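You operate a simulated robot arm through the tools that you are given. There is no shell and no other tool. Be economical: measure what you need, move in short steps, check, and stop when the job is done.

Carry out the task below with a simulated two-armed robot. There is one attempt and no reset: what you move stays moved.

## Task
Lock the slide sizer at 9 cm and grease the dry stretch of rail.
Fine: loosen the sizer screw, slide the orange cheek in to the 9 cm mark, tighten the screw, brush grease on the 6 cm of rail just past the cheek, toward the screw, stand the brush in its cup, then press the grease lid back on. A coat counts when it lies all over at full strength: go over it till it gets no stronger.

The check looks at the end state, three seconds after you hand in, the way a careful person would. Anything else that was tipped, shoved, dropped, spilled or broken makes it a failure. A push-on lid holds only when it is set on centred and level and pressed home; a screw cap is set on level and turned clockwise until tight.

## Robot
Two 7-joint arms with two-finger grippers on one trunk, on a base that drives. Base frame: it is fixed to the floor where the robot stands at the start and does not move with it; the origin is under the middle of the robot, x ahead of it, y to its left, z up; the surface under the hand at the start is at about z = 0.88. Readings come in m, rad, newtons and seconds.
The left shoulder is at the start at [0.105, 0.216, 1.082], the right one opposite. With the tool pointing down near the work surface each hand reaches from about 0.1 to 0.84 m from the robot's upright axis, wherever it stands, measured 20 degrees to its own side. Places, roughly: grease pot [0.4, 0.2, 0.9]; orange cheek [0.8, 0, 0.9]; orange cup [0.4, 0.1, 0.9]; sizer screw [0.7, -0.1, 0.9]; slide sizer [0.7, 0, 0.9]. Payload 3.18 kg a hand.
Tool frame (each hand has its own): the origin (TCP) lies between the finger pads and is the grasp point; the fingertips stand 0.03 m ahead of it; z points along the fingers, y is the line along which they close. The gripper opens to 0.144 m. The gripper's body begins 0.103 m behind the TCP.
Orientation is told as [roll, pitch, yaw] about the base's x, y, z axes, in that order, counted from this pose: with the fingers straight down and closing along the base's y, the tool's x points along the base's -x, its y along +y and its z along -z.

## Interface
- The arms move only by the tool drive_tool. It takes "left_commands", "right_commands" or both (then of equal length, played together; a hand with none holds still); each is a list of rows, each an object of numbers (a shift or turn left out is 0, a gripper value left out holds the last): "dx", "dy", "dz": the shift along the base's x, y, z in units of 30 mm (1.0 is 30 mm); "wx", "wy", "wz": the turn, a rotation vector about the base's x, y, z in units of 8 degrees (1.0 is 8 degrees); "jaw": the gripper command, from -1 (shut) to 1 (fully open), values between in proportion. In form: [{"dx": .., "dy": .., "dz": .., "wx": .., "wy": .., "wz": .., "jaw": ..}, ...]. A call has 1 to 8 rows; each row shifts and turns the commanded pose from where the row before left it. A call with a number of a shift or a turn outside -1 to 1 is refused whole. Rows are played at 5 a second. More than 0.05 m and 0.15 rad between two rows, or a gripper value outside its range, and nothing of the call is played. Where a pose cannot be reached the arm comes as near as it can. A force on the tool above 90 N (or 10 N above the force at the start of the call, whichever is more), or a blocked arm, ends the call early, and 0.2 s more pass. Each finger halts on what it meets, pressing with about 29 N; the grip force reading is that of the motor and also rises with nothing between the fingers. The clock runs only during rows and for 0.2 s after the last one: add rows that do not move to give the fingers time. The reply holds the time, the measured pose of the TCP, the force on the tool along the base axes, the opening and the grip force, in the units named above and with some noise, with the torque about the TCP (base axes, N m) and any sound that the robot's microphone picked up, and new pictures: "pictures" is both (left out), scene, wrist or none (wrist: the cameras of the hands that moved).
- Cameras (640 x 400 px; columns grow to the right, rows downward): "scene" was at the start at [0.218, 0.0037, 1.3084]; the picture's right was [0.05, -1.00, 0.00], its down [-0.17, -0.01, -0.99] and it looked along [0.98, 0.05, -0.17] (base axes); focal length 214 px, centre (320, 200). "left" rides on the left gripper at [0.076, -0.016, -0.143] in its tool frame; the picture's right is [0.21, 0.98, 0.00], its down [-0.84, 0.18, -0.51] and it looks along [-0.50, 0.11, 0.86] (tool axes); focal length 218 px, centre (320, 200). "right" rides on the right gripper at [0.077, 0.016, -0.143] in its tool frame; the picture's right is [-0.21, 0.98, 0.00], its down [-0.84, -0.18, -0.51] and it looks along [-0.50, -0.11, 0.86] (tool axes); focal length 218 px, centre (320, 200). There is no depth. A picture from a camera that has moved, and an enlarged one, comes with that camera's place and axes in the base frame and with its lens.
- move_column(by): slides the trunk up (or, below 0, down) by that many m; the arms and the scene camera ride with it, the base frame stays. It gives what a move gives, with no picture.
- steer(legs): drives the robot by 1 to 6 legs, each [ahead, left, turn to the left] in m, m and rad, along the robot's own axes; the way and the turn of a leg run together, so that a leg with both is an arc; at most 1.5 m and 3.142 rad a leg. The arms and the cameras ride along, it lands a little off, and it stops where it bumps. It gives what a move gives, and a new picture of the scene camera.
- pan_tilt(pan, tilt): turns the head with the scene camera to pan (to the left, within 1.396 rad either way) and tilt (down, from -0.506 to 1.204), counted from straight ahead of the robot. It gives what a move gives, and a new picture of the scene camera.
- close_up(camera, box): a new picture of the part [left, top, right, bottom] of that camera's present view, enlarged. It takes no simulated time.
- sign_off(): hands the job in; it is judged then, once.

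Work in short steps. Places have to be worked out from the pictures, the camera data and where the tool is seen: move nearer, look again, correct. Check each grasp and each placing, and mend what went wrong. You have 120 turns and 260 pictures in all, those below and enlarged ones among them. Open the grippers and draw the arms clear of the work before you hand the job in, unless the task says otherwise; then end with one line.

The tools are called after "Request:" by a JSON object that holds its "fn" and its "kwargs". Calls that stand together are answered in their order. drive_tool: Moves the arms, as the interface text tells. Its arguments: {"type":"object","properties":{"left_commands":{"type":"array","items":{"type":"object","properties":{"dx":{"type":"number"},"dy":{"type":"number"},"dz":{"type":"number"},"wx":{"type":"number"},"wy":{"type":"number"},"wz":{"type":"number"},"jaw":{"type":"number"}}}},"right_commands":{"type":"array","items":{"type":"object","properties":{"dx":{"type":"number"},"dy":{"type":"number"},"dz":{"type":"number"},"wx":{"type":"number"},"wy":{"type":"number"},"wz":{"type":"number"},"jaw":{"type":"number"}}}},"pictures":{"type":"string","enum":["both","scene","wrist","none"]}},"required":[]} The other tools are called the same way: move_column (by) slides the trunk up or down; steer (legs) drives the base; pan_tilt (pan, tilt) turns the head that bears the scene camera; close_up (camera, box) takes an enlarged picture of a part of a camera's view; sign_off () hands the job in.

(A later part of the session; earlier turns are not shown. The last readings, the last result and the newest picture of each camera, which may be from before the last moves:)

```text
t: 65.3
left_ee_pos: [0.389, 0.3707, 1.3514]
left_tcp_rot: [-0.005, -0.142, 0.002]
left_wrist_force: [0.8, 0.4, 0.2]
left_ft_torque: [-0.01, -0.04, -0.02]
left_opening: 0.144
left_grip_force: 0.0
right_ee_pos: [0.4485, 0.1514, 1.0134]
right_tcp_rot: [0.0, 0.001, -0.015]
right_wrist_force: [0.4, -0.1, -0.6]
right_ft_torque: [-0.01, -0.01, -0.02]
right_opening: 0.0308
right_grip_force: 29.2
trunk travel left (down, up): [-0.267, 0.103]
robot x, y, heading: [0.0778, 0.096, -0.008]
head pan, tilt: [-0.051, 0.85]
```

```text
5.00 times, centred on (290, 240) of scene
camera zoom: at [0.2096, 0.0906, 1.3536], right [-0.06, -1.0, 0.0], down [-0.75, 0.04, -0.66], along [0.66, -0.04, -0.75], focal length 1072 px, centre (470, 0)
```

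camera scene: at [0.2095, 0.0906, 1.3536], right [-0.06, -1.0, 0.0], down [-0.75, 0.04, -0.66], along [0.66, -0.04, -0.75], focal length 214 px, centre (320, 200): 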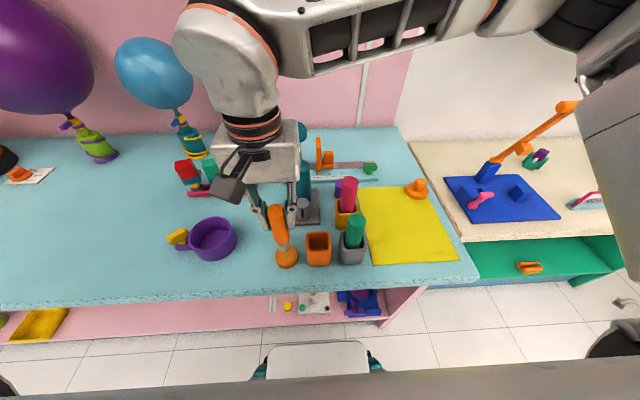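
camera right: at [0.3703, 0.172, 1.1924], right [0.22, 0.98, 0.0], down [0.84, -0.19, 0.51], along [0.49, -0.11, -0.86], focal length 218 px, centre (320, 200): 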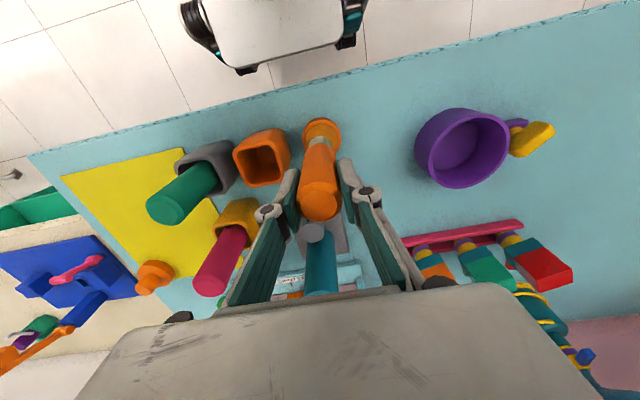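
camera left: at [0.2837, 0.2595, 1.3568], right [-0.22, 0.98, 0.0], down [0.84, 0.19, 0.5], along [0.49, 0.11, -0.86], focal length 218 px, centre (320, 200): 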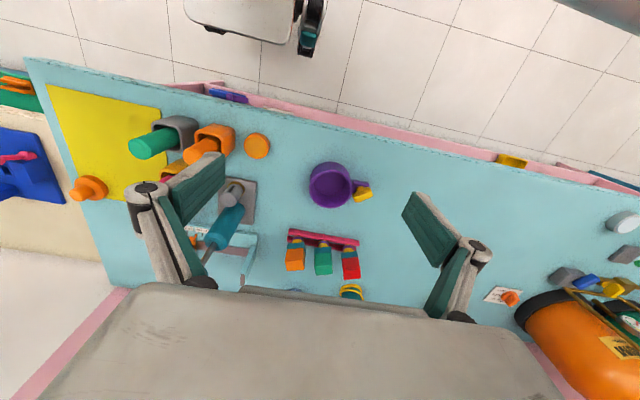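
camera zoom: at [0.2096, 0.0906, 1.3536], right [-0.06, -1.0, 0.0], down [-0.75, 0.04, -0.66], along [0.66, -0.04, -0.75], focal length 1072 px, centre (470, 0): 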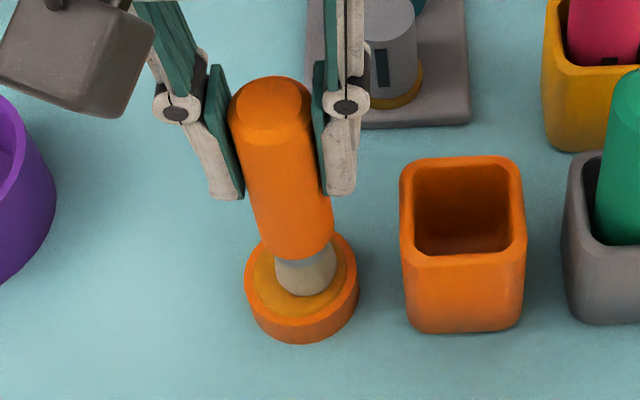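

Tip is about at the grease surface with no force yet; lower further by a few mm.

Request:
{"fn": "drive_tool", "kwargs": {"right_commands": [{"dz": -0.1, "dy": 0.07, "dx": -0.08}, {"dz": -0.1}, {"dz": -0.1}, {}], "pictures": "none"}}

Request:
{"fn": "close_up", "kwargs": {"camera": "scene", "box": [240, 200, 340, 280]}}

```text
t: 66.3
left_ee_pos: [0.3872, 0.3692, 1.3528]
left_tcp_rot: [-0.004, -0.146, 0.003]
left_wrist_force: [0.2, -0.7, -0.5]
left_ft_torque: [0.01, 0.03, 0.06]
left_opening: 0.1438
left_grip_force: 0.1
right_ee_pos: [0.445, 0.155, 1.0085]
right_tcp_rot: [0.006, -0.005, -0.014]
right_wrist_force: [2.0, -1.2, 47.9]
right_ft_torque: [-0.07, 0.02, -0.01]
right_opening: 0.0309
right_grip_force: 29.0
trunk travel left (down, up): [-0.267, 0.103]
robot x, y, heading: [0.0769, 0.1002, -0.006]
head pan, tilt: [-0.051, 0.85]
```

```text
5.00 times, centred on (290, 240) of scene
camera zoom: at [0.2071, 0.0901, 1.3544], right [-0.06, -1.0, 0.0], down [-0.75, 0.04, -0.66], along [0.66, -0.04, -0.75], focal length 1072 px, centre (470, 0)
```

zoom: 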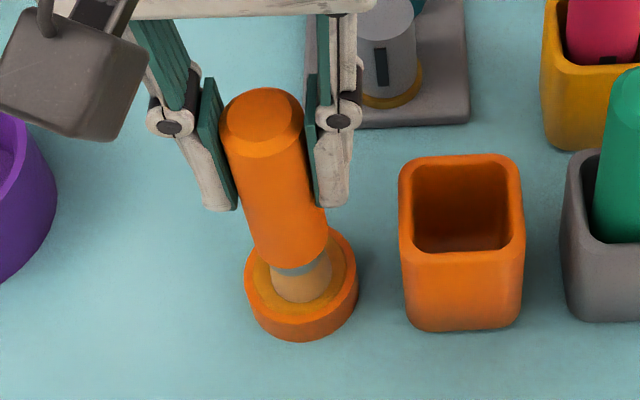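

Contact (48 N) and the bristles took on grease colour. I lift straight up, then swing right over the table at safe height.

Request:
{"fn": "drive_tool", "kwargs": {"right_commands": [{"dz": 0.5}, {"dz": 1}, {"dz": 1}, {"dz": 1}, {"dz": 1}, {"dz": 0.3}, {}], "pictures": "none"}}

Request:
{"fn": "close_up", "kwargs": {"camera": "scene", "box": [220, 130, 370, 280]}}

```text
t: 67.9
left_ee_pos: [0.3889, 0.3702, 1.352]
left_tcp_rot: [-0.003, -0.142, 0.001]
left_wrist_force: [0.7, -0.4, 0.1]
left_ft_torque: [-0.06, 0.0, -0.02]
left_opening: 0.1439
left_grip_force: 0.1
right_ee_pos: [0.4454, 0.1542, 1.1483]
right_tcp_rot: [-0.001, 0.002, -0.013]
right_wrist_force: [0.6, 0.5, -1.2]
right_ft_torque: [0.02, 0.0, 0.03]
right_opening: 0.0308
right_grip_force: 29.1
trunk travel left (down, up): [-0.267, 0.103]
robot x, y, heading: [0.0795, 0.0975, -0.003]
head pan, tilt: [-0.051, 0.85]
```

```text
2.67 times, centred on (295, 205) of scene
camera zoom: at [0.2097, 0.0907, 1.3535], right [-0.06, -1.0, 0.0], down [-0.75, 0.04, -0.66], along [0.66, -0.04, -0.75], focal length 572 px, centre (387, 187)
```

zoom: 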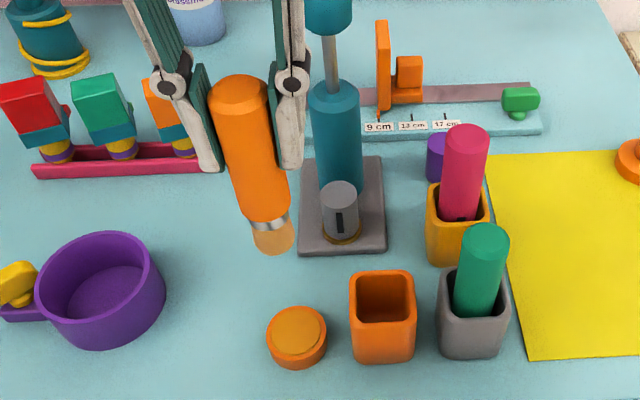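

Bristles are loaded and the pot didn't move. Swing right to y ≈ -0.06.

Request:
{"fn": "drive_tool", "kwargs": {"right_commands": [{"dy": -1}, {"dy": -1}, {"dy": -1}, {"dy": -1}, {"dy": -1}, {"dy": -1}, {"dy": -1}, {}], "pictures": "none"}}

Request:
{"fn": "steer", "kwargs": {"legs": [[0.035, 0, 0]]}}

```text
t: 69.7
left_ee_pos: [0.3893, 0.372, 1.3505]
left_tcp_rot: [-0.004, -0.142, 0.004]
left_wrist_force: [0.4, -0.6, -0.2]
left_ft_torque: [0.0, -0.03, 0.01]
left_opening: 0.1443
left_grip_force: 0.0
right_ee_pos: [0.4438, -0.0551, 1.1479]
right_tcp_rot: [-0.001, 0.001, -0.013]
right_wrist_force: [0.2, 0.1, 0.0]
right_ft_torque: [-0.02, 0.0, 0.02]
right_opening: 0.0308
right_grip_force: 29.1
trunk travel left (down, up): [-0.267, 0.103]
robot x, y, heading: [0.0757, 0.0934, -0.008]
head pan, tilt: [-0.051, 0.85]
```

```text
t: 70.5
left_ee_pos: [0.4249, 0.3705, 1.3514]
left_tcp_rot: [-0.004, -0.14, 0.002]
left_wrist_force: [-0.1, 0.2, 0.0]
left_ft_torque: [-0.01, 0.07, 0.02]
left_opening: 0.1438
left_grip_force: 0.1
right_ee_pos: [0.4798, -0.0554, 1.1482]
right_tcp_rot: [-0.002, 0.001, -0.013]
right_wrist_force: [0.5, 0.3, -1.1]
right_ft_torque: [0.0, 0.02, -0.03]
right_opening: 0.0306
right_grip_force: 29.3
trunk travel left (down, up): [-0.267, 0.103]
robot x, y, heading: [0.1137, 0.0901, -0.011]
head pan, tilt: [-0.051, 0.85]
camera scene: at [0.2454, 0.0905, 1.3535], right [-0.06, -1.0, 0.0], down [-0.75, 0.04, -0.66], along [0.66, -0.04, -0.75], focal length 214 px, centre (320, 200)
```

scene: 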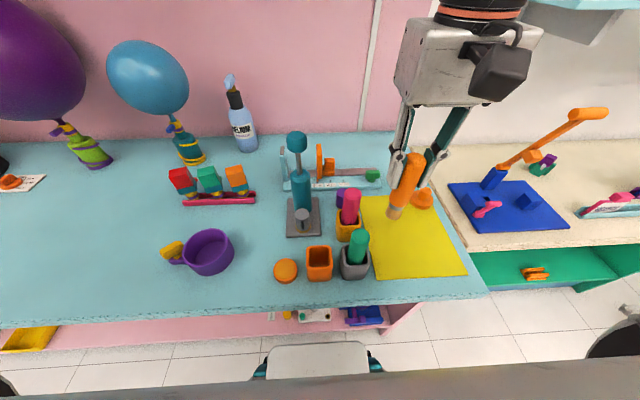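

No bump. Move ahead toward the rail, descending to TCP z ≈ 1.09.

Request:
{"fn": "drive_tool", "kwargs": {"right_commands": [{"dx": 1}, {"dx": 1}, {"dx": 1, "dz": -0.4}, {"dx": 1, "dz": -0.5}, {"dx": 1, "dz": -0.5}, {"dx": 1, "dz": -0.5}, {"dx": 1}, {}], "pictures": "none"}}

Request:
{"fn": "drive_tool", "kwargs": {"right_commands": [{"dx": 0.8}, {"dx": 0.7, "dy": 0.5}, {"dy": 0.5}, {}], "pictures": "both"}}

Request:
{"fn": "close_up", "kwargs": {"camera": "scene", "box": [270, 110, 410, 210]}}

Request:
{"fn": "close_up", "kwargs": {"camera": "right", "box": [200, 60, 440, 240]}}

```text
t: 72.3
left_ee_pos: [0.423, 0.3699, 1.3511]
left_tcp_rot: [-0.004, -0.142, 0.003]
left_wrist_force: [-0.3, -0.3, 0.4]
left_ft_torque: [0.0, 0.01, -0.01]
left_opening: 0.1437
left_grip_force: 0.1
right_ee_pos: [0.6897, -0.0566, 1.092]
right_tcp_rot: [0.0, 0.0, -0.013]
right_wrist_force: [0.3, 0.5, -0.1]
right_ft_torque: [0.03, -0.04, 0.01]
right_opening: 0.0309
right_grip_force: 29.6
trunk travel left (down, up): [-0.267, 0.103]
robot x, y, heading: [0.1128, 0.0971, -0.008]
head pan, tilt: [-0.051, 0.85]
```

```text
t: 73.3
left_ee_pos: [0.4236, 0.3702, 1.3513]
left_tcp_rot: [-0.006, -0.141, 0.002]
left_wrist_force: [0.4, -0.4, 0.8]
left_ft_torque: [-0.03, -0.01, -0.01]
left_opening: 0.1444
left_grip_force: 0.1
right_ee_pos: [0.7345, -0.026, 1.0915]
right_tcp_rot: [0.0, 0.002, -0.013]
right_wrist_force: [-0.4, 0.0, 0.0]
right_ft_torque: [0.02, -0.01, 0.03]
right_opening: 0.031
right_grip_force: 28.8
trunk travel left (down, up): [-0.267, 0.103]
robot x, y, heading: [0.1132, 0.0932, -0.012]
head pan, tilt: [-0.051, 0.85]
camera scene: at [0.2442, 0.0902, 1.3535], right [-0.06, -1.0, 0.0], down [-0.75, 0.04, -0.66], along [0.66, -0.04, -0.75], focal length 214 px, centre (320, 200)
camera right: at [0.6591, -0.0088, 1.2353], right [0.22, 0.98, 0.0], down [0.84, -0.19, 0.51], along [0.49, -0.11, -0.86], focal length 218 px, centre (320, 200)
```

scene: 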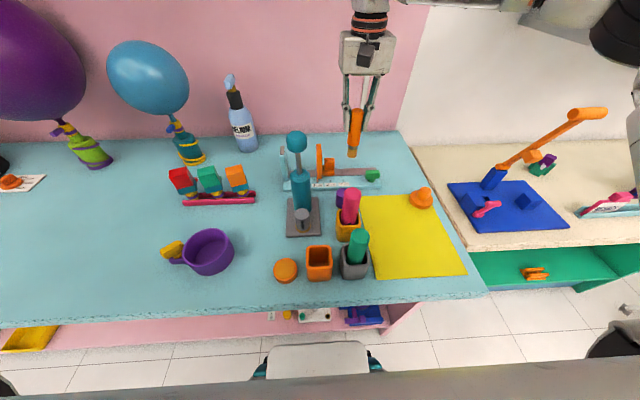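
right: 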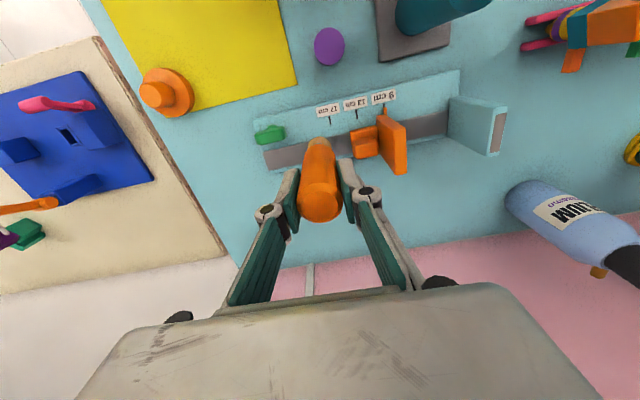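

```text
4.00 times, centred on (340, 160) of scene
camera zoom: at [0.2442, 0.0902, 1.3535], right [-0.06, -1.0, 0.0], down [-0.75, 0.04, -0.66], along [0.66, -0.04, -0.75], focal length 858 px, centre (240, 360)
```

zoom: 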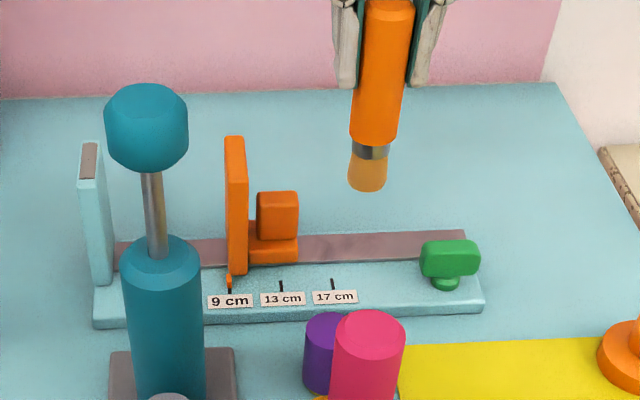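

```text
2.22 times, centred on (320, 150) of right
camera zoom: at [0.6591, -0.0088, 1.2353], right [0.22, 0.98, 0.0], down [0.84, -0.19, 0.51], along [0.49, -0.11, -0.86], focal length 485 px, centre (320, 311)
```

zoom: 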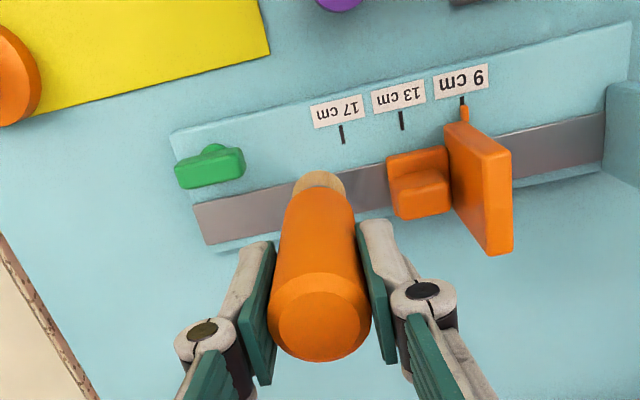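

Rail centre is about x = 0.761, z ≈ 0.896, and the cheek's right face y ≈ 0.016; the stretch is y 0.016 to -0.044. I position over its middle and lower.

Request:
{"fn": "drive_tool", "kwargs": {"right_commands": [{"dz": -0.7}, {"dz": -0.7, "dx": 0.3}, {"dz": -0.6, "dx": 0.6}, {"dz": -0.4}, {}], "pictures": "none"}}

Request:
{"fn": "close_up", "kwargs": {"camera": "scene", "box": [300, 120, 390, 190]}}

Request:
{"fn": "close_up", "kwargs": {"camera": "right", "box": [240, 60, 440, 210]}}

```text
t: 74.5
left_ee_pos: [0.424, 0.3697, 1.3513]
left_tcp_rot: [-0.005, -0.141, 0.002]
left_wrist_force: [-0.5, 0.2, -0.2]
left_ft_torque: [-0.01, 0.03, 0.0]
left_opening: 0.1439
left_grip_force: 0.0
right_ee_pos: [0.7604, -0.0259, 1.0189]
right_tcp_rot: [0.0, 0.0, -0.012]
right_wrist_force: [-0.1, 0.6, -0.6]
right_ft_torque: [-0.04, 0.02, 0.03]
right_opening: 0.0309
right_grip_force: 28.9
trunk travel left (down, up): [-0.267, 0.103]
robot x, y, heading: [0.1136, 0.0982, -0.01]
head pan, tilt: [-0.051, 0.85]
```

```text
5.71 times, centred on (345, 155) of scene
camera zoom: at [0.2441, 0.0906, 1.3536], right [-0.06, -1.0, 0.0], down [-0.75, 0.04, -0.66], along [0.66, -0.04, -0.75], focal length 1226 px, centre (177, 457)
```

zoom: 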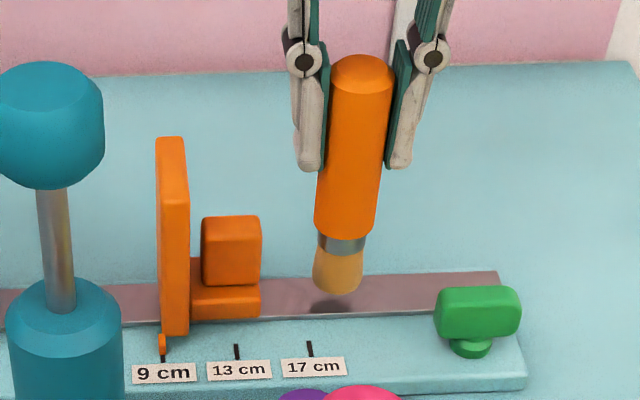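

```text
2.67 times, centred on (340, 135) of right
camera zoom: at [0.6854, -0.0088, 1.163], right [0.22, 0.98, 0.0], down [0.84, -0.19, 0.51], along [0.49, -0.11, -0.86], focal length 582 px, centre (267, 373)
```

zoom: 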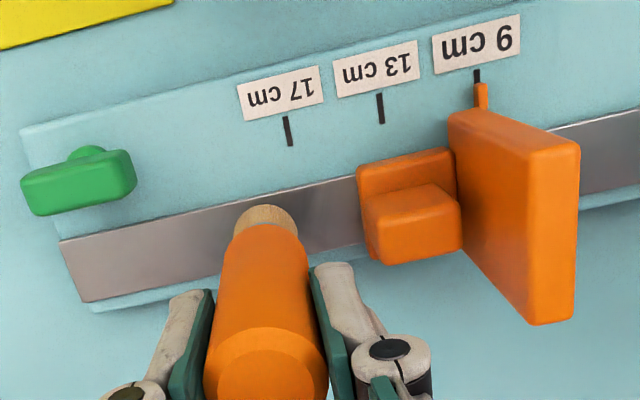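

The shadow shows the tip over mid-rail, about 1 cm up. I lower until contact.

Request:
{"fn": "drive_tool", "kwargs": {"right_commands": [{"dz": -0.25, "dx": 0.05}, {"dz": -0.12}, {"dz": -0.08}, {}], "pictures": "none"}}

Request:
{"fn": "close_up", "kwargs": {"camera": "scene", "box": [300, 120, 390, 190]}}

```text
t: 75.5
left_ee_pos: [0.4232, 0.3693, 1.3512]
left_tcp_rot: [-0.004, -0.143, 0.005]
left_wrist_force: [0.3, -0.5, -0.6]
left_ft_torque: [0.03, 0.02, 0.05]
left_opening: 0.1438
left_grip_force: 0.2
right_ee_pos: [0.763, -0.0261, 1.0064]
right_tcp_rot: [0.002, 0.001, -0.012]
right_wrist_force: [0.5, -0.4, 2.1]
right_ft_torque: [0.0, 0.03, -0.04]
right_opening: 0.0309
right_grip_force: 29.2
trunk travel left (down, up): [-0.267, 0.103]
robot x, y, heading: [0.1104, 0.0993, -0.012]
head pan, tilt: [-0.051, 0.85]
```

```text
5.71 times, centred on (345, 155) of scene
camera zoom: at [0.2437, 0.0904, 1.3537], right [-0.06, -1.0, 0.0], down [-0.75, 0.04, -0.66], along [0.66, -0.04, -0.75], focal length 1226 px, centre (177, 457)
```

zoom: 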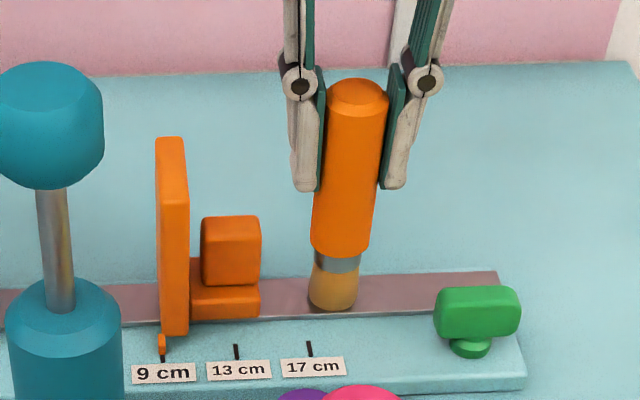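

Contact at 2 N. A touch more pressure, then stroke to the cheek and back.

Request:
{"fn": "drive_tool", "kwargs": {"right_commands": [{"dz": -0.04}, {"dy": 0.35}, {"dy": 0.35}, {"dy": -0.4}, {"dy": -0.4}, {"dy": -0.35}, {}], "pictures": "none"}}

Request:
{"fn": "close_up", "kwargs": {"camera": "scene", "box": [300, 120, 390, 190]}}

Request:
{"fn": "close_up", "kwargs": {"camera": "right", "box": [240, 60, 440, 210]}}

```text
t: 77.1
left_ee_pos: [0.422, 0.3711, 1.3516]
left_tcp_rot: [-0.006, -0.142, 0.002]
left_wrist_force: [0.2, 0.5, -0.3]
left_ft_torque: [-0.03, -0.01, 0.03]
left_opening: 0.1443
left_grip_force: 0.1
right_ee_pos: [0.7616, -0.0384, 1.0055]
right_tcp_rot: [0.0, 0.002, -0.013]
right_wrist_force: [-2.0, 9.0, 10.3]
right_ft_torque: [0.76, 0.17, -0.05]
right_opening: 0.0307
right_grip_force: 28.7
trunk travel left (down, up): [-0.267, 0.103]
robot x, y, heading: [0.111, 0.0945, -0.009]
head pan, tilt: [-0.051, 0.85]
```

```text
5.71 times, centred on (345, 155) of scene
camera zoom: at [0.243, 0.0914, 1.3537], right [-0.06, -1.0, 0.0], down [-0.75, 0.04, -0.66], along [0.66, -0.04, -0.75], focal length 1226 px, centre (177, 457)
```

zoom: 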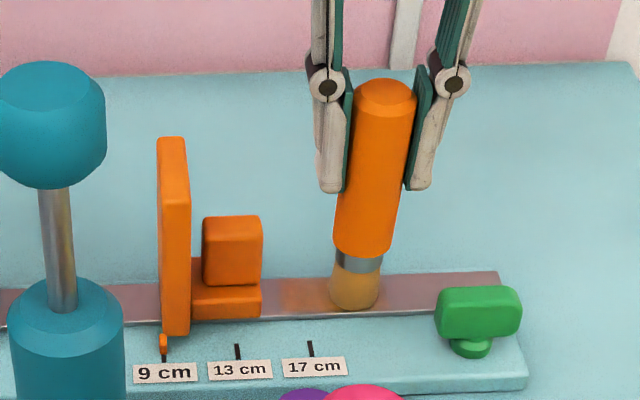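

```text
2.67 times, centred on (340, 135) of right
camera zoom: at [0.6859, -0.0206, 1.1492], right [0.22, 0.98, 0.0], down [0.84, -0.19, 0.51], along [0.49, -0.11, -0.86], focal length 582 px, centre (267, 373)
```

zoom: 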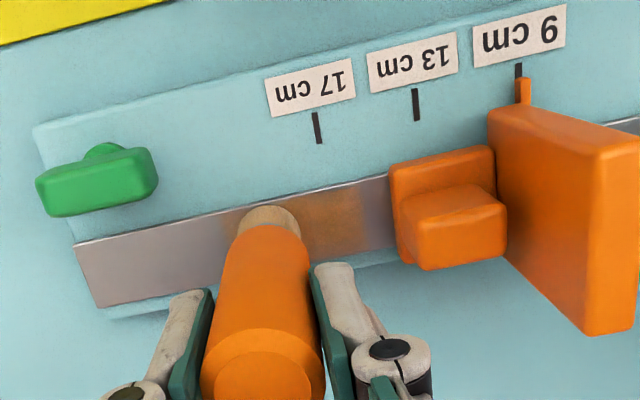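

The coat shows on the rail. I make more strokes, going closer to the cheek and far enough right.

Request:
{"fn": "drive_tool", "kwargs": {"right_commands": [{"dy": 0.4}, {"dy": 0.4}, {"dy": 0.4}, {"dy": 0.08}, {"dx": 0.1}, {"dy": -0.45}, {"dy": -0.45}, {"dy": -0.38}], "pictures": "none"}}

Request:
{"fn": "close_up", "kwargs": {"camera": "right", "box": [240, 60, 440, 210]}}

Request:
{"fn": "close_up", "kwargs": {"camera": "scene", "box": [320, 140, 380, 180]}}

```text
t: 78.9
left_ee_pos: [0.4224, 0.3704, 1.3521]
left_tcp_rot: [-0.005, -0.144, 0.004]
left_wrist_force: [-0.7, -0.6, -0.7]
left_ft_torque: [-0.01, -0.01, 0.04]
left_opening: 0.144
left_grip_force: 0.1
right_ee_pos: [0.7659, -0.0393, 1.0042]
right_tcp_rot: [0.0, 0.0, -0.012]
right_wrist_force: [-0.2, 5.5, 6.3]
right_ft_torque: [0.52, -0.01, 0.04]
right_opening: 0.0309
right_grip_force: 29.0
trunk travel left (down, up): [-0.267, 0.103]
robot x, y, heading: [0.1117, 0.0955, -0.009]
head pan, tilt: [-0.051, 0.85]
```

```text
2.67 times, centred on (340, 135) of right
camera zoom: at [0.6897, -0.0215, 1.1484], right [0.22, 0.98, 0.0], down [0.84, -0.19, 0.51], along [0.49, -0.11, -0.86], focal length 582 px, centre (267, 373)
```

zoom: 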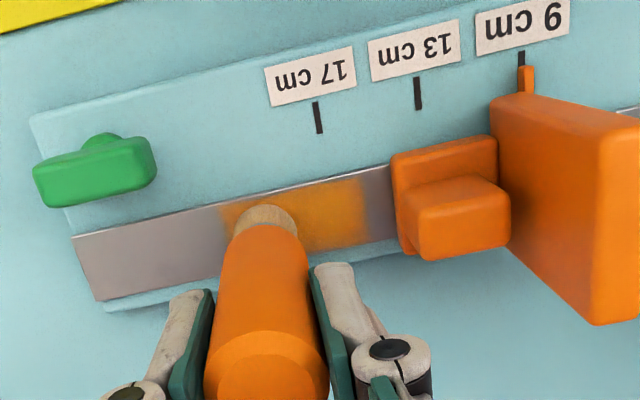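

```text
10.00 times, centred on (350, 160) of scene
camera zoom: at [0.2435, 0.0908, 1.3536], right [-0.06, -1.0, 0.0], down [-0.75, 0.04, -0.66], along [0.66, -0.04, -0.75], focal length 2145 px, centre (20, 600)
```

zoom: 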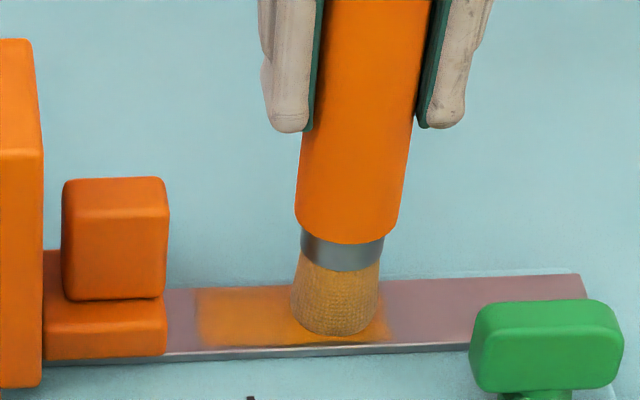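

Coat still stops about 8 mm short of the cheek because of drag lag. I push further left and hold, watching the force.

Request:
{"fn": "drive_tool", "kwargs": {"right_commands": [{"dy": 0.45}, {"dy": 0.45}, {"dy": 0.35}, {"dy": 0.1}, {}, {}], "pictures": "none"}}

Request:
{"fn": "close_up", "kwargs": {"camera": "scene", "box": [320, 140, 380, 180]}}

```text
t: 80.3
left_ee_pos: [0.4231, 0.3695, 1.3512]
left_tcp_rot: [-0.002, -0.143, 0.003]
left_wrist_force: [-0.1, 0.2, 1.0]
left_ft_torque: [-0.02, -0.01, -0.02]
left_opening: 0.144
left_grip_force: 0.0
right_ee_pos: [0.7652, 0.0012, 1.0052]
right_tcp_rot: [0.0, 0.002, -0.011]
right_wrist_force: [0.3, -4.5, 5.2]
right_ft_torque: [-0.14, -0.01, 0.0]
right_opening: 0.0308
right_grip_force: 29.0
trunk travel left (down, up): [-0.267, 0.103]
robot x, y, heading: [0.1123, 0.0983, -0.012]
head pan, tilt: [-0.051, 0.85]
```

```text
10.00 times, centred on (350, 160) of scene
camera zoom: at [0.2436, 0.09, 1.3536], right [-0.06, -1.0, 0.0], down [-0.75, 0.04, -0.66], along [0.66, -0.04, -0.75], focal length 2145 px, centre (20, 600)
```

zoom: 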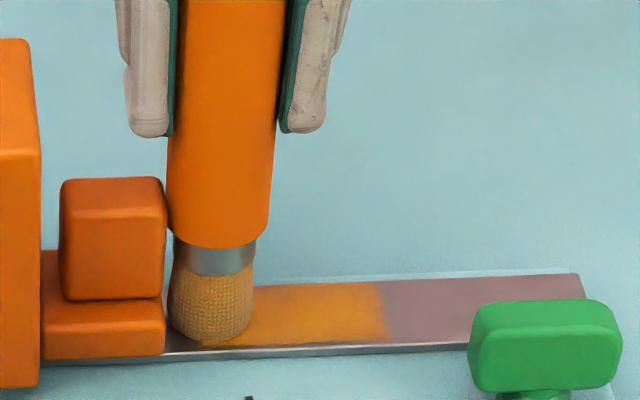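

The brush is right against the cheek. I work it in x there, then stroke right along the full stretch and inspect.

Request:
{"fn": "drive_tool", "kwargs": {"right_commands": [{"dx": -0.25}, {}, {"dx": 0.35}, {}, {"dy": -0.4}, {"dy": -0.45}, {"dy": -0.35}, {}], "pictures": "none"}}

Request:
{"fn": "close_up", "kwargs": {"camera": "scene", "box": [320, 140, 380, 180]}}

Request:
{"fn": "close_up", "kwargs": {"camera": "right", "box": [280, 80, 400, 170]}}

```text
t: 82.1
left_ee_pos: [0.4237, 0.3704, 1.3512]
left_tcp_rot: [-0.003, -0.139, 0.003]
left_wrist_force: [-0.1, -0.6, 0.5]
left_ft_torque: [0.05, 0.01, -0.01]
left_opening: 0.1439
left_grip_force: 0.0
right_ee_pos: [0.7688, -0.0349, 1.0046]
right_tcp_rot: [0.001, -0.001, -0.011]
right_wrist_force: [1.3, 1.2, 3.0]
right_ft_torque: [0.17, -0.08, -0.01]
right_opening: 0.0304
right_grip_force: 29.0
trunk travel left (down, up): [-0.267, 0.103]
robot x, y, heading: [0.1115, 0.099, -0.005]
head pan, tilt: [-0.051, 0.85]
```

```text
10.00 times, centred on (350, 160) of scene
camera zoom: at [0.2439, 0.0906, 1.3536], right [-0.06, -1.0, 0.0], down [-0.75, 0.04, -0.66], along [0.66, -0.04, -0.75], focal length 2145 px, centre (20, 600)
```

zoom: 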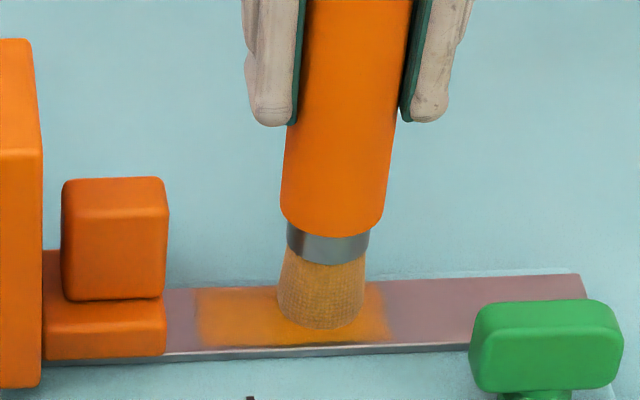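

```text
4.44 times, centred on (340, 125) of right
camera zoom: at [0.693, -0.0173, 1.1483], right [0.22, 0.98, 0.0], down [0.84, -0.19, 0.51], along [0.49, -0.11, -0.86], focal length 970 px, centre (231, 533)
```

zoom: 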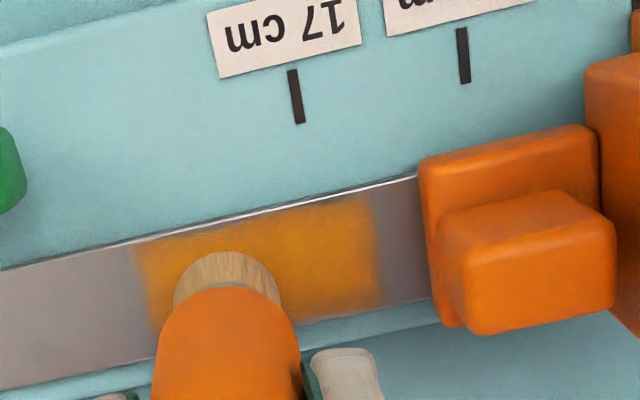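

The coat is exactly 6 cm long with fixed ends, so the stretch begins about 8 mm off the block. I do more passes in both lanes, then compare strength.

Request:
{"fn": "drive_tool", "kwargs": {"right_commands": [{"dy": -0.3}, {"dx": -0.15}, {"dx": -0.2}, {"dy": 0.5}, {"dy": 0.5}, {"dy": 0.4}, {}, {"dx": 0.3}], "pictures": "none"}}

Request:
{"fn": "drive_tool", "kwargs": {"right_commands": [{"dy": -0.5}, {"dy": -0.5}, {"dy": -0.42}, {}, {"dx": -0.15}, {"dy": 0.5}, {"dy": 0.5}, {"dy": 0.4}], "pictures": "none"}}

Request:
{"fn": "close_up", "kwargs": {"camera": "scene", "box": [320, 140, 380, 180]}}

Request:
{"fn": "close_up", "kwargs": {"camera": "right", "box": [260, 70, 380, 160]}}

```text
t: 83.9
left_ee_pos: [0.4233, 0.3697, 1.3512]
left_tcp_rot: [-0.005, -0.141, 0.002]
left_wrist_force: [-0.5, 0.8, 0.5]
left_ft_torque: [0.0, -0.02, 0.0]
left_opening: 0.1442
left_grip_force: 0.0
right_ee_pos: [0.7661, -0.0004, 1.004]
right_tcp_rot: [0.0, 0.001, -0.013]
right_wrist_force: [-2.4, 2.0, 2.7]
right_ft_torque: [0.11, 0.26, 0.01]
right_opening: 0.0307
right_grip_force: 29.1
trunk travel left (down, up): [-0.267, 0.103]
robot x, y, heading: [0.1141, 0.0982, -0.007]
head pan, tilt: [-0.051, 0.85]
```

```text
t: 85.7
left_ee_pos: [0.4232, 0.3694, 1.3515]
left_tcp_rot: [-0.002, -0.141, 0.002]
left_wrist_force: [-0.4, 0.1, 0.2]
left_ft_torque: [-0.03, -0.01, 0.02]
left_opening: 0.1439
left_grip_force: 0.1
right_ee_pos: [0.7633, -0.0032, 1.0048]
right_tcp_rot: [-0.001, 0.0, -0.013]
right_wrist_force: [-0.7, -3.8, 6.0]
right_ft_torque: [-0.37, 0.0, 0.02]
right_opening: 0.0306
right_grip_force: 29.2
trunk travel left (down, up): [-0.267, 0.103]
robot x, y, heading: [0.1131, 0.096, -0.009]
head pan, tilt: [-0.051, 0.85]
```

```text
10.00 times, centred on (350, 160) of scene
camera zoom: at [0.2435, 0.0903, 1.3537], right [-0.06, -1.0, 0.0], down [-0.75, 0.04, -0.66], along [0.66, -0.04, -0.75], focal length 2145 px, centre (20, 600)
```

zoom: 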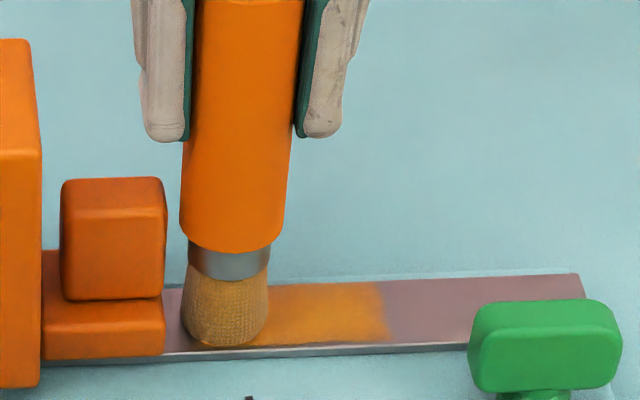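

```text
4.44 times, centred on (320, 115) of right
camera zoom: at [0.6874, 0.0144, 1.1483], right [0.22, 0.97, 0.0], down [0.84, -0.19, 0.51], along [0.49, -0.11, -0.86], focal length 970 px, centre (320, 578)
```

zoom: 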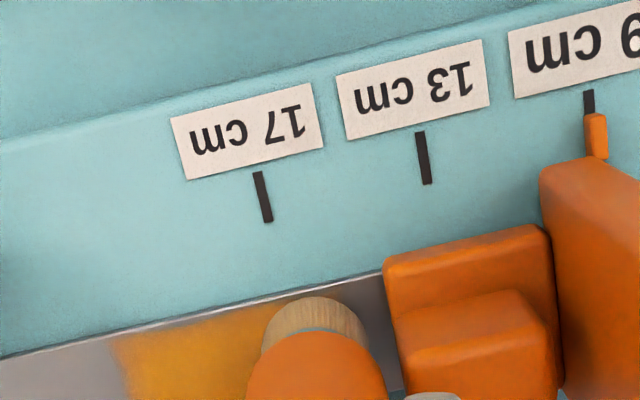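

The ends are confirmed. I lift the brush and inspect the coat's uniformity.

Request:
{"fn": "drive_tool", "kwargs": {"right_commands": [{"dz": 0.6}, {"dz": 0.6}, {"dz": 0.4, "dy": -0.3}, {"dy": -0.8}, {"dy": -1}, {"dy": -1, "dx": -0.5}, {}], "pictures": "none"}}

Request:
{"fn": "close_up", "kwargs": {"camera": "scene", "box": [325, 140, 385, 180]}}

Request:
{"fn": "close_up", "kwargs": {"camera": "right", "box": [320, 80, 440, 160]}}

```text
t: 87.3
left_ee_pos: [0.4245, 0.37, 1.3513]
left_tcp_rot: [-0.005, -0.143, 0.003]
left_wrist_force: [-0.6, -0.1, -0.5]
left_ft_torque: [0.01, 0.01, 0.02]
left_opening: 0.1442
left_grip_force: 0.0
right_ee_pos: [0.7478, -0.0957, 1.053]
right_tcp_rot: [-0.001, 0.002, -0.012]
right_wrist_force: [0.0, 0.5, -1.4]
right_ft_torque: [-0.05, -0.01, 0.0]
right_opening: 0.0309
right_grip_force: 29.1
trunk travel left (down, up): [-0.267, 0.103]
robot x, y, heading: [0.114, 0.099, -0.008]
head pan, tilt: [-0.051, 0.85]
```

```text
10.00 times, centred on (355, 160) of scene
camera zoom: at [0.2446, 0.0914, 1.3535], right [-0.06, -1.0, 0.0], down [-0.75, 0.04, -0.66], along [0.66, -0.04, -0.75], focal length 2145 px, centre (-30, 600)
```

zoom: 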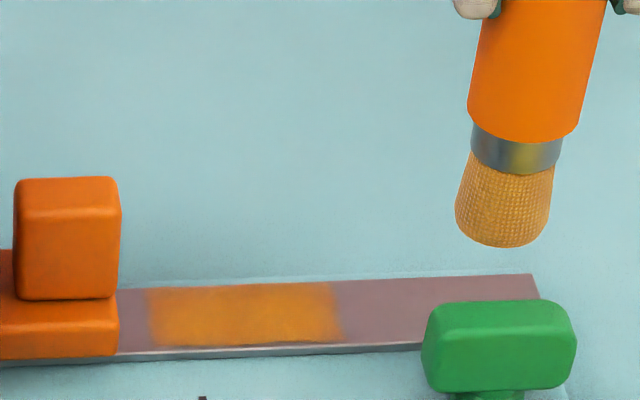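

```text
5.00 times, centred on (380, 120) of right
camera zoom: at [0.6722, -0.0774, 1.1963], right [0.22, 0.98, 0.0], down [0.84, -0.19, 0.51], along [0.49, -0.11, -0.86], focal length 1091 px, centre (20, 600)
```

zoom: 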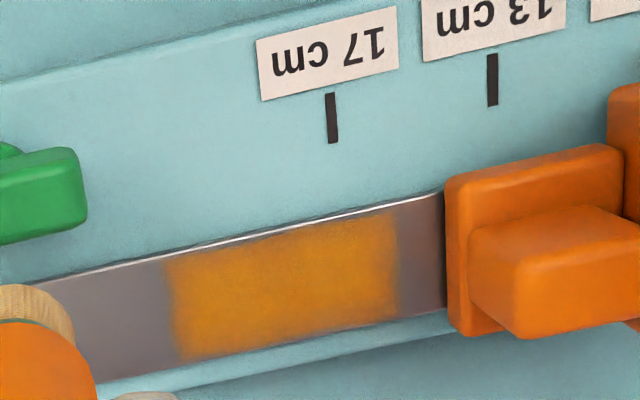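

Coat looks nearly even, perhaps weaker at the cheek-end corners. I make another set of passes in wider lanes and compare.

Request:
{"fn": "drive_tool", "kwargs": {"right_commands": [{"dx": 0.3, "dy": 0.9}, {"dy": 0.85}, {"dz": -0.8}, {"dz": -0.8}, {"dz": -0.05}, {"dy": 0.5}, {"dy": 0.5}, {"dy": 0.45}], "pictures": "none"}}

Request:
{"fn": "drive_tool", "kwargs": {"right_commands": [{}, {"dx": 0.25}, {"dx": 0.25}, {"dy": -0.5}, {"dy": -0.5}, {"dy": -0.45}, {}, {"dx": -0.25}], "pictures": "none"}}

Request:
{"fn": "drive_tool", "kwargs": {"right_commands": [{"dy": 0.5}, {"dy": 0.5}, {"dy": 0.45}, {}, {"dx": -0.2}, {"dy": -0.5}, {"dy": -0.5}, {"dy": -0.45}], "pictures": "none"}}

Request:
{"fn": "drive_tool", "kwargs": {"right_commands": [{"dz": 0.8}, {"dz": 0.8}, {"dy": -0.8}, {"dy": -0.9}, {}], "pictures": "none"}}

Request:
{"fn": "close_up", "kwargs": {"camera": "scene", "box": [325, 140, 385, 180]}}

Request:
{"fn": "close_up", "kwargs": {"camera": "right", "box": [320, 80, 440, 160]}}

```text
t: 89.1
left_ee_pos: [0.4232, 0.3696, 1.3512]
left_tcp_rot: [-0.004, -0.143, 0.003]
left_wrist_force: [-0.3, -0.2, -0.3]
left_ft_torque: [-0.04, -0.01, 0.0]
left_opening: 0.1439
left_grip_force: 0.0
right_ee_pos: [0.7572, -0.0007, 1.005]
right_tcp_rot: [0.0, -0.002, -0.013]
right_wrist_force: [0.1, -8.1, 10.7]
right_ft_torque: [-0.73, -0.05, 0.0]
right_opening: 0.0307
right_grip_force: 28.6
trunk travel left (down, up): [-0.267, 0.103]
robot x, y, heading: [0.1103, 0.0954, -0.003]
head pan, tilt: [-0.051, 0.85]
```

```text
t: 90.9
left_ee_pos: [0.4229, 0.3695, 1.3502]
left_tcp_rot: [-0.003, -0.141, 0.004]
left_wrist_force: [-0.1, 0.3, -0.2]
left_ft_torque: [0.03, 0.0, -0.01]
left_opening: 0.1441
left_grip_force: 0.1
right_ee_pos: [0.7665, -0.046, 1.0046]
right_tcp_rot: [-0.004, -0.003, -0.013]
right_wrist_force: [8.4, 0.4, 10.8]
right_ft_torque: [0.03, -1.05, 0.03]
right_opening: 0.0306
right_grip_force: 28.6
trunk travel left (down, up): [-0.267, 0.103]
robot x, y, heading: [0.1156, 0.0974, -0.008]
head pan, tilt: [-0.051, 0.85]
```

```text
t: 92.7
left_ee_pos: [0.4231, 0.3697, 1.3507]
left_tcp_rot: [-0.005, -0.141, 0.004]
left_wrist_force: [-0.4, -0.1, 0.1]
left_ft_torque: [0.01, -0.02, 0.02]
left_opening: 0.1441
left_grip_force: 0.1
right_ee_pos: [0.7559, -0.0425, 1.0032]
right_tcp_rot: [0.0, 0.003, -0.012]
right_wrist_force: [-1.6, 6.0, 6.9]
right_ft_torque: [0.5, 0.09, -0.02]
right_opening: 0.0307
right_grip_force: 29.2
trunk travel left (down, up): [-0.267, 0.103]
robot x, y, heading: [0.1133, 0.0969, -0.009]
head pan, tilt: [-0.051, 0.85]
```

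```text
t: 93.9
left_ee_pos: [0.4244, 0.3718, 1.3508]
left_tcp_rot: [-0.005, -0.14, 0.003]
left_wrist_force: [-0.1, -0.4, -0.3]
left_ft_torque: [0.01, 0.03, 0.0]
left_opening: 0.1442
left_grip_force: 0.1
right_ee_pos: [0.758, -0.0939, 1.0504]
right_tcp_rot: [-0.002, 0.001, -0.015]
right_wrist_force: [0.1, 0.5, -0.1]
right_ft_torque: [-0.03, 0.0, -0.01]
right_opening: 0.0306
right_grip_force: 29.5
trunk travel left (down, up): [-0.267, 0.103]
robot x, y, heading: [0.1146, 0.0968, -0.011]
head pan, tilt: [-0.051, 0.85]
```

```text
10.00 times, centred on (355, 160) of scene
camera zoom: at [0.2442, 0.0908, 1.3535], right [-0.06, -1.0, 0.0], down [-0.75, 0.04, -0.66], along [0.66, -0.04, -0.75], focal length 2145 px, centre (-30, 600)
```

zoom: 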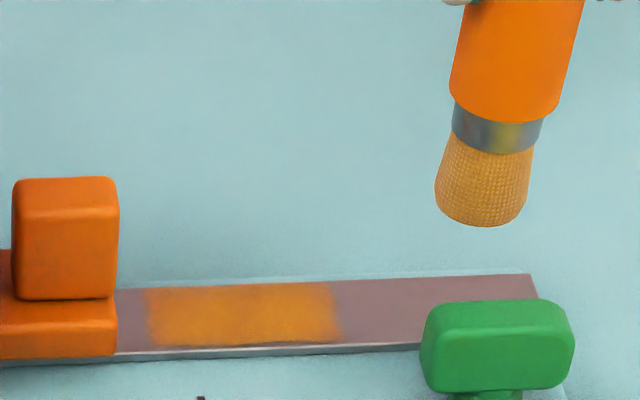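

```text
5.00 times, centred on (380, 120) of right
camera zoom: at [0.6828, -0.0759, 1.1937], right [0.22, 0.98, 0.0], down [0.84, -0.19, 0.51], along [0.49, -0.11, -0.86], focal length 1091 px, centre (20, 600)
```

zoom: 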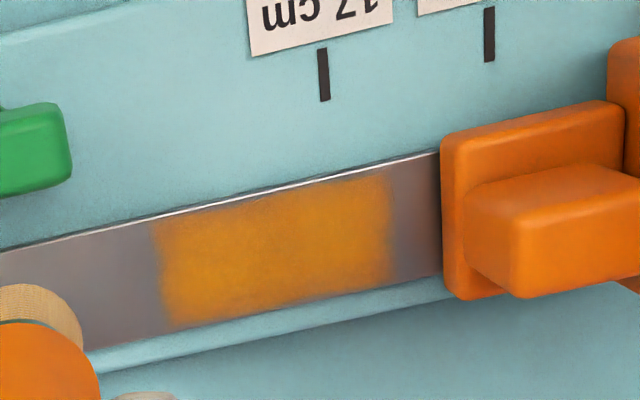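

No visible change, so it seems saturated, but I will reload once to be sure the brush wasn't simply spent. I go back to the pot.

Request:
{"fn": "drive_tool", "kwargs": {"right_commands": [{"dx": -1, "dz": 0.3, "dy": 0.3}, {"dx": -1, "dz": 0.7}, {"dx": -1, "dz": 1}, {"dx": -1, "dz": 1}, {"dx": -1, "dz": 0.3}, {"dx": -1}, {"dx": -1}, {"dx": -1}], "pictures": "none"}}

Request:
{"fn": "drive_tool", "kwargs": {"right_commands": [{"dx": -1}, {"dx": -1, "dy": 1}, {"dx": -0.5, "dy": 1}, {"dy": 1}, {"dy": 1}, {"dy": 1}, {"dy": 1}, {"dy": 1}], "pictures": "both"}}

```text
t: 95.7
left_ee_pos: [0.4222, 0.3695, 1.3516]
left_tcp_rot: [-0.002, -0.14, 0.002]
left_wrist_force: [-0.4, 0.1, -0.1]
left_ft_torque: [0.0, -0.02, 0.03]
left_opening: 0.1439
left_grip_force: 0.1
right_ee_pos: [0.5176, -0.0848, 1.15]
right_tcp_rot: [0.002, 0.0, -0.014]
right_wrist_force: [-0.1, -0.1, -0.1]
right_ft_torque: [0.05, 0.04, -0.01]
right_opening: 0.0303
right_grip_force: 28.5
trunk travel left (down, up): [-0.267, 0.103]
robot x, y, heading: [0.1137, 0.0984, -0.005]
head pan, tilt: [-0.051, 0.85]
```

```text
t: 97.5
left_ee_pos: [0.4239, 0.3707, 1.3517]
left_tcp_rot: [-0.006, -0.141, 0.002]
left_wrist_force: [-0.3, 0.8, 0.1]
left_ft_torque: [-0.05, 0.0, -0.01]
left_opening: 0.1442
left_grip_force: 0.0
right_ee_pos: [0.4443, 0.1258, 1.1499]
right_tcp_rot: [-0.002, 0.002, -0.016]
right_wrist_force: [-0.5, -0.7, -0.7]
right_ft_torque: [-0.05, -0.02, 0.0]
right_opening: 0.0308
right_grip_force: 29.0
trunk travel left (down, up): [-0.267, 0.103]
robot x, y, heading: [0.1149, 0.0954, -0.013]
head pan, tilt: [-0.051, 0.85]
camera scene: at [0.2439, 0.0915, 1.3536], right [-0.06, -1.0, 0.0], down [-0.75, 0.04, -0.66], along [0.66, -0.04, -0.75], focal length 214 px, centre (320, 200)
camera right: at [0.3677, 0.1434, 1.294], right [0.22, 0.98, 0.0], down [0.84, -0.19, 0.51], along [0.49, -0.11, -0.86], focal length 218 px, centre (320, 200)
```

scene: 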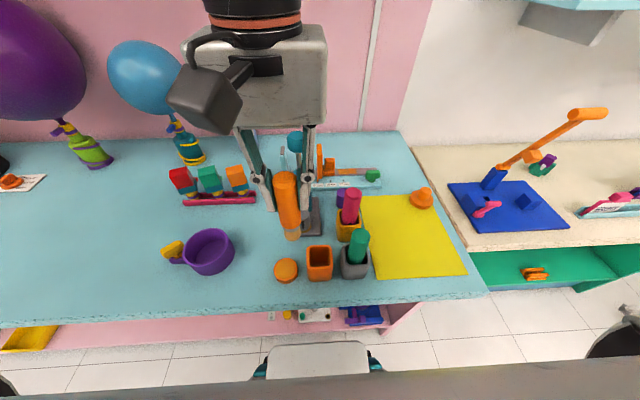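
right: 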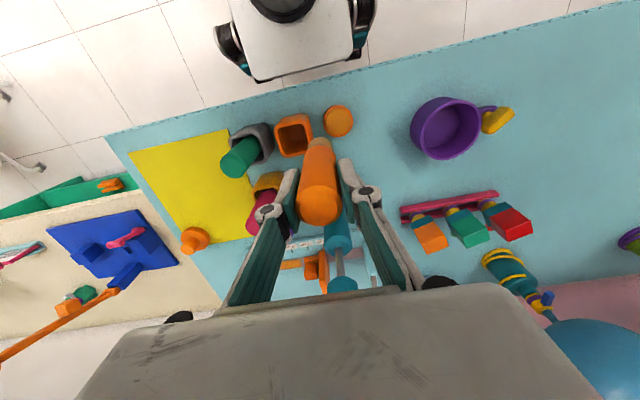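

Move over the pot and dip again lightly.

Request:
{"fn": "drive_tool", "kwargs": {"right_commands": [{"dy": 0.93, "dx": 0.05}, {"dz": -1}, {"dz": -1}, {"dz": -1}, {"dz": -1}, {"dz": -0.5}, {"dz": -0.12}, {}], "pictures": "none"}}

Request:
{"fn": "close_up", "kwargs": {"camera": "scene", "box": [240, 210, 340, 290]}}

```text
t: 99.3
left_ee_pos: [0.4237, 0.3702, 1.3519]
left_tcp_rot: [-0.003, -0.141, 0.001]
left_wrist_force: [1.1, 0.4, 0.2]
left_ft_torque: [-0.01, 0.01, 0.02]
left_opening: 0.1442
left_grip_force: 0.1
right_ee_pos: [0.4457, 0.1524, 1.0118]
right_tcp_rot: [0.0, 0.002, -0.012]
right_wrist_force: [-0.6, 0.0, 0.5]
right_ft_torque: [-0.04, 0.03, 0.02]
right_opening: 0.0307
right_grip_force: 29.0
trunk travel left (down, up): [-0.267, 0.103]
robot x, y, heading: [0.1114, 0.0921, -0.011]
head pan, tilt: [-0.051, 0.85]
```

```text
5.00 times, centred on (290, 250) of scene
camera zoom: at [0.244, 0.0904, 1.3536], right [-0.06, -1.0, 0.0], down [-0.75, 0.04, -0.66], along [0.66, -0.04, -0.75], focal length 1072 px, centre (470, -50)
```

zoom: 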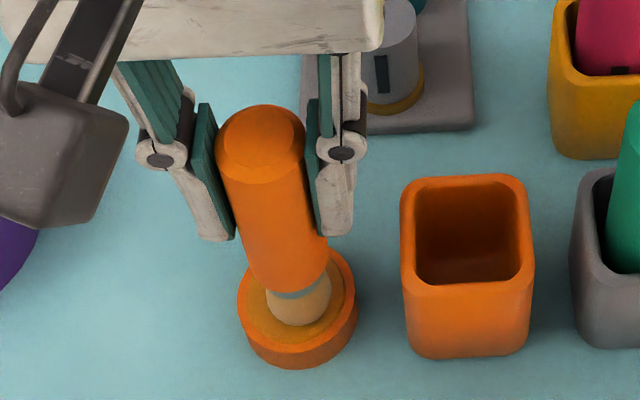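

Just above contact; lower a few mm more to pick up grease, then lift.

Request:
{"fn": "drive_tool", "kwargs": {"right_commands": [{"dz": -0.08}, {"dz": -0.07}, {}, {"dz": 0.5}, {"dz": 1}, {"dz": 1}, {"dz": 1}, {"dz": 1}], "pictures": "none"}}

Request:
{"fn": "close_up", "kwargs": {"camera": "scene", "box": [240, 170, 360, 290]}}

```text
t: 101.1
left_ee_pos: [0.423, 0.3707, 1.3505]
left_tcp_rot: [-0.003, -0.142, 0.001]
left_wrist_force: [-0.4, -0.2, 0.1]
left_ft_torque: [0.01, -0.01, -0.02]
left_opening: 0.144
left_grip_force: 0.2
right_ee_pos: [0.4449, 0.1527, 1.1431]
right_tcp_rot: [-0.001, 0.002, -0.011]
right_wrist_force: [0.5, 0.1, -0.6]
right_ft_torque: [0.05, -0.02, -0.02]
right_opening: 0.0309
right_grip_force: 29.1
trunk travel left (down, up): [-0.267, 0.103]
robot x, y, heading: [0.1117, 0.0968, -0.01]
head pan, tilt: [-0.051, 0.85]
```

```text
3.33 times, centred on (300, 230) of scene
camera zoom: at [0.2435, 0.0903, 1.3537], right [-0.06, -1.0, 0.0], down [-0.75, 0.04, -0.66], along [0.66, -0.04, -0.75], focal length 715 px, centre (387, 100)
```

zoom: 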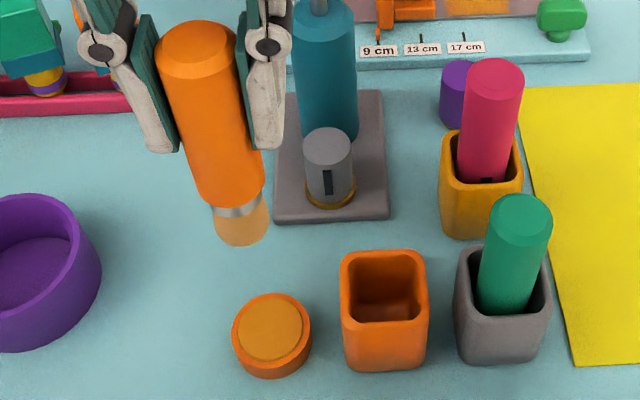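

Loaded. Back to the rail by the same path.

Request:
{"fn": "drive_tool", "kwargs": {"right_commands": [{"dy": -1}, {"dy": -1}, {"dy": -1}, {"dy": -1}, {"dy": -1}, {"dy": -1}, {"dy": -1}, {"dx": 1}], "pictures": "none"}}

Request:
{"fn": "drive_tool", "kwargs": {"right_commands": [{"dx": 1}, {"dx": 1}, {"dx": 1, "dz": -0.5}, {"dx": 1, "dz": -0.5}, {"dx": 1, "dz": -0.5}, {"dx": 1, "dz": -0.5}, {"dx": 1}, {"dx": 1}], "pictures": "none"}}

Request:
{"fn": "drive_tool", "kwargs": {"right_commands": [{"dx": 0.8, "dz": -0.7}, {"dx": 0.5, "dz": -0.7, "dy": 0.4}, {}], "pictures": "scene"}}

```text
t: 102.9
left_ee_pos: [0.4245, 0.3709, 1.3509]
left_tcp_rot: [-0.006, -0.14, 0.003]
left_wrist_force: [-0.1, 0.5, 0.1]
left_ft_torque: [-0.03, 0.02, 0.0]
left_opening: 0.1442
left_grip_force: 0.1
right_ee_pos: [0.4761, -0.0563, 1.1424]
right_tcp_rot: [-0.001, 0.002, -0.013]
right_wrist_force: [-0.1, -0.2, -1.1]
right_ft_torque: [0.0, 0.03, 0.0]
right_opening: 0.0305
right_grip_force: 29.9
trunk travel left (down, up): [-0.267, 0.103]
robot x, y, heading: [0.1124, 0.0999, -0.007]
head pan, tilt: [-0.051, 0.85]
```

```text
t: 104.7
left_ee_pos: [0.4235, 0.3705, 1.3516]
left_tcp_rot: [-0.005, -0.142, 0.001]
left_wrist_force: [-0.4, 0.4, -0.1]
left_ft_torque: [-0.02, 0.02, -0.02]
left_opening: 0.144
left_grip_force: 0.1
right_ee_pos: [0.7159, -0.0575, 1.0814]
right_tcp_rot: [-0.001, 0.001, -0.013]
right_wrist_force: [-0.3, 0.1, -1.0]
right_ft_torque: [0.0, 0.02, -0.02]
right_opening: 0.0307
right_grip_force: 28.9
trunk travel left (down, up): [-0.267, 0.103]
robot x, y, heading: [0.1153, 0.1002, -0.012]
head pan, tilt: [-0.051, 0.85]
```

```text
t: 105.5
left_ee_pos: [0.4231, 0.3704, 1.3515]
left_tcp_rot: [-0.003, -0.142, 0.002]
left_wrist_force: [-0.3, -0.5, 0.1]
left_ft_torque: [0.01, -0.03, -0.01]
left_opening: 0.1441
left_grip_force: 0.1
right_ee_pos: [0.7534, -0.0458, 1.0407]
right_tcp_rot: [-0.001, 0.002, -0.013]
right_wrist_force: [0.0, -0.5, -1.3]
right_ft_torque: [0.01, -0.05, 0.02]
right_opening: 0.0304
right_grip_force: 28.9
trunk travel left (down, up): [-0.267, 0.103]
robot x, y, heading: [0.1143, 0.0994, -0.009]
head pan, tilt: [-0.051, 0.85]
camera scene: at [0.2438, 0.0899, 1.3536], right [-0.06, -1.0, 0.0], down [-0.75, 0.04, -0.66], along [0.66, -0.04, -0.75], focal length 214 px, centre (320, 200)
```

scene: 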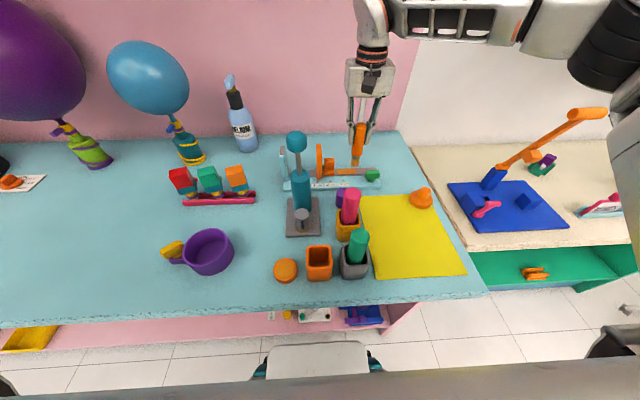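

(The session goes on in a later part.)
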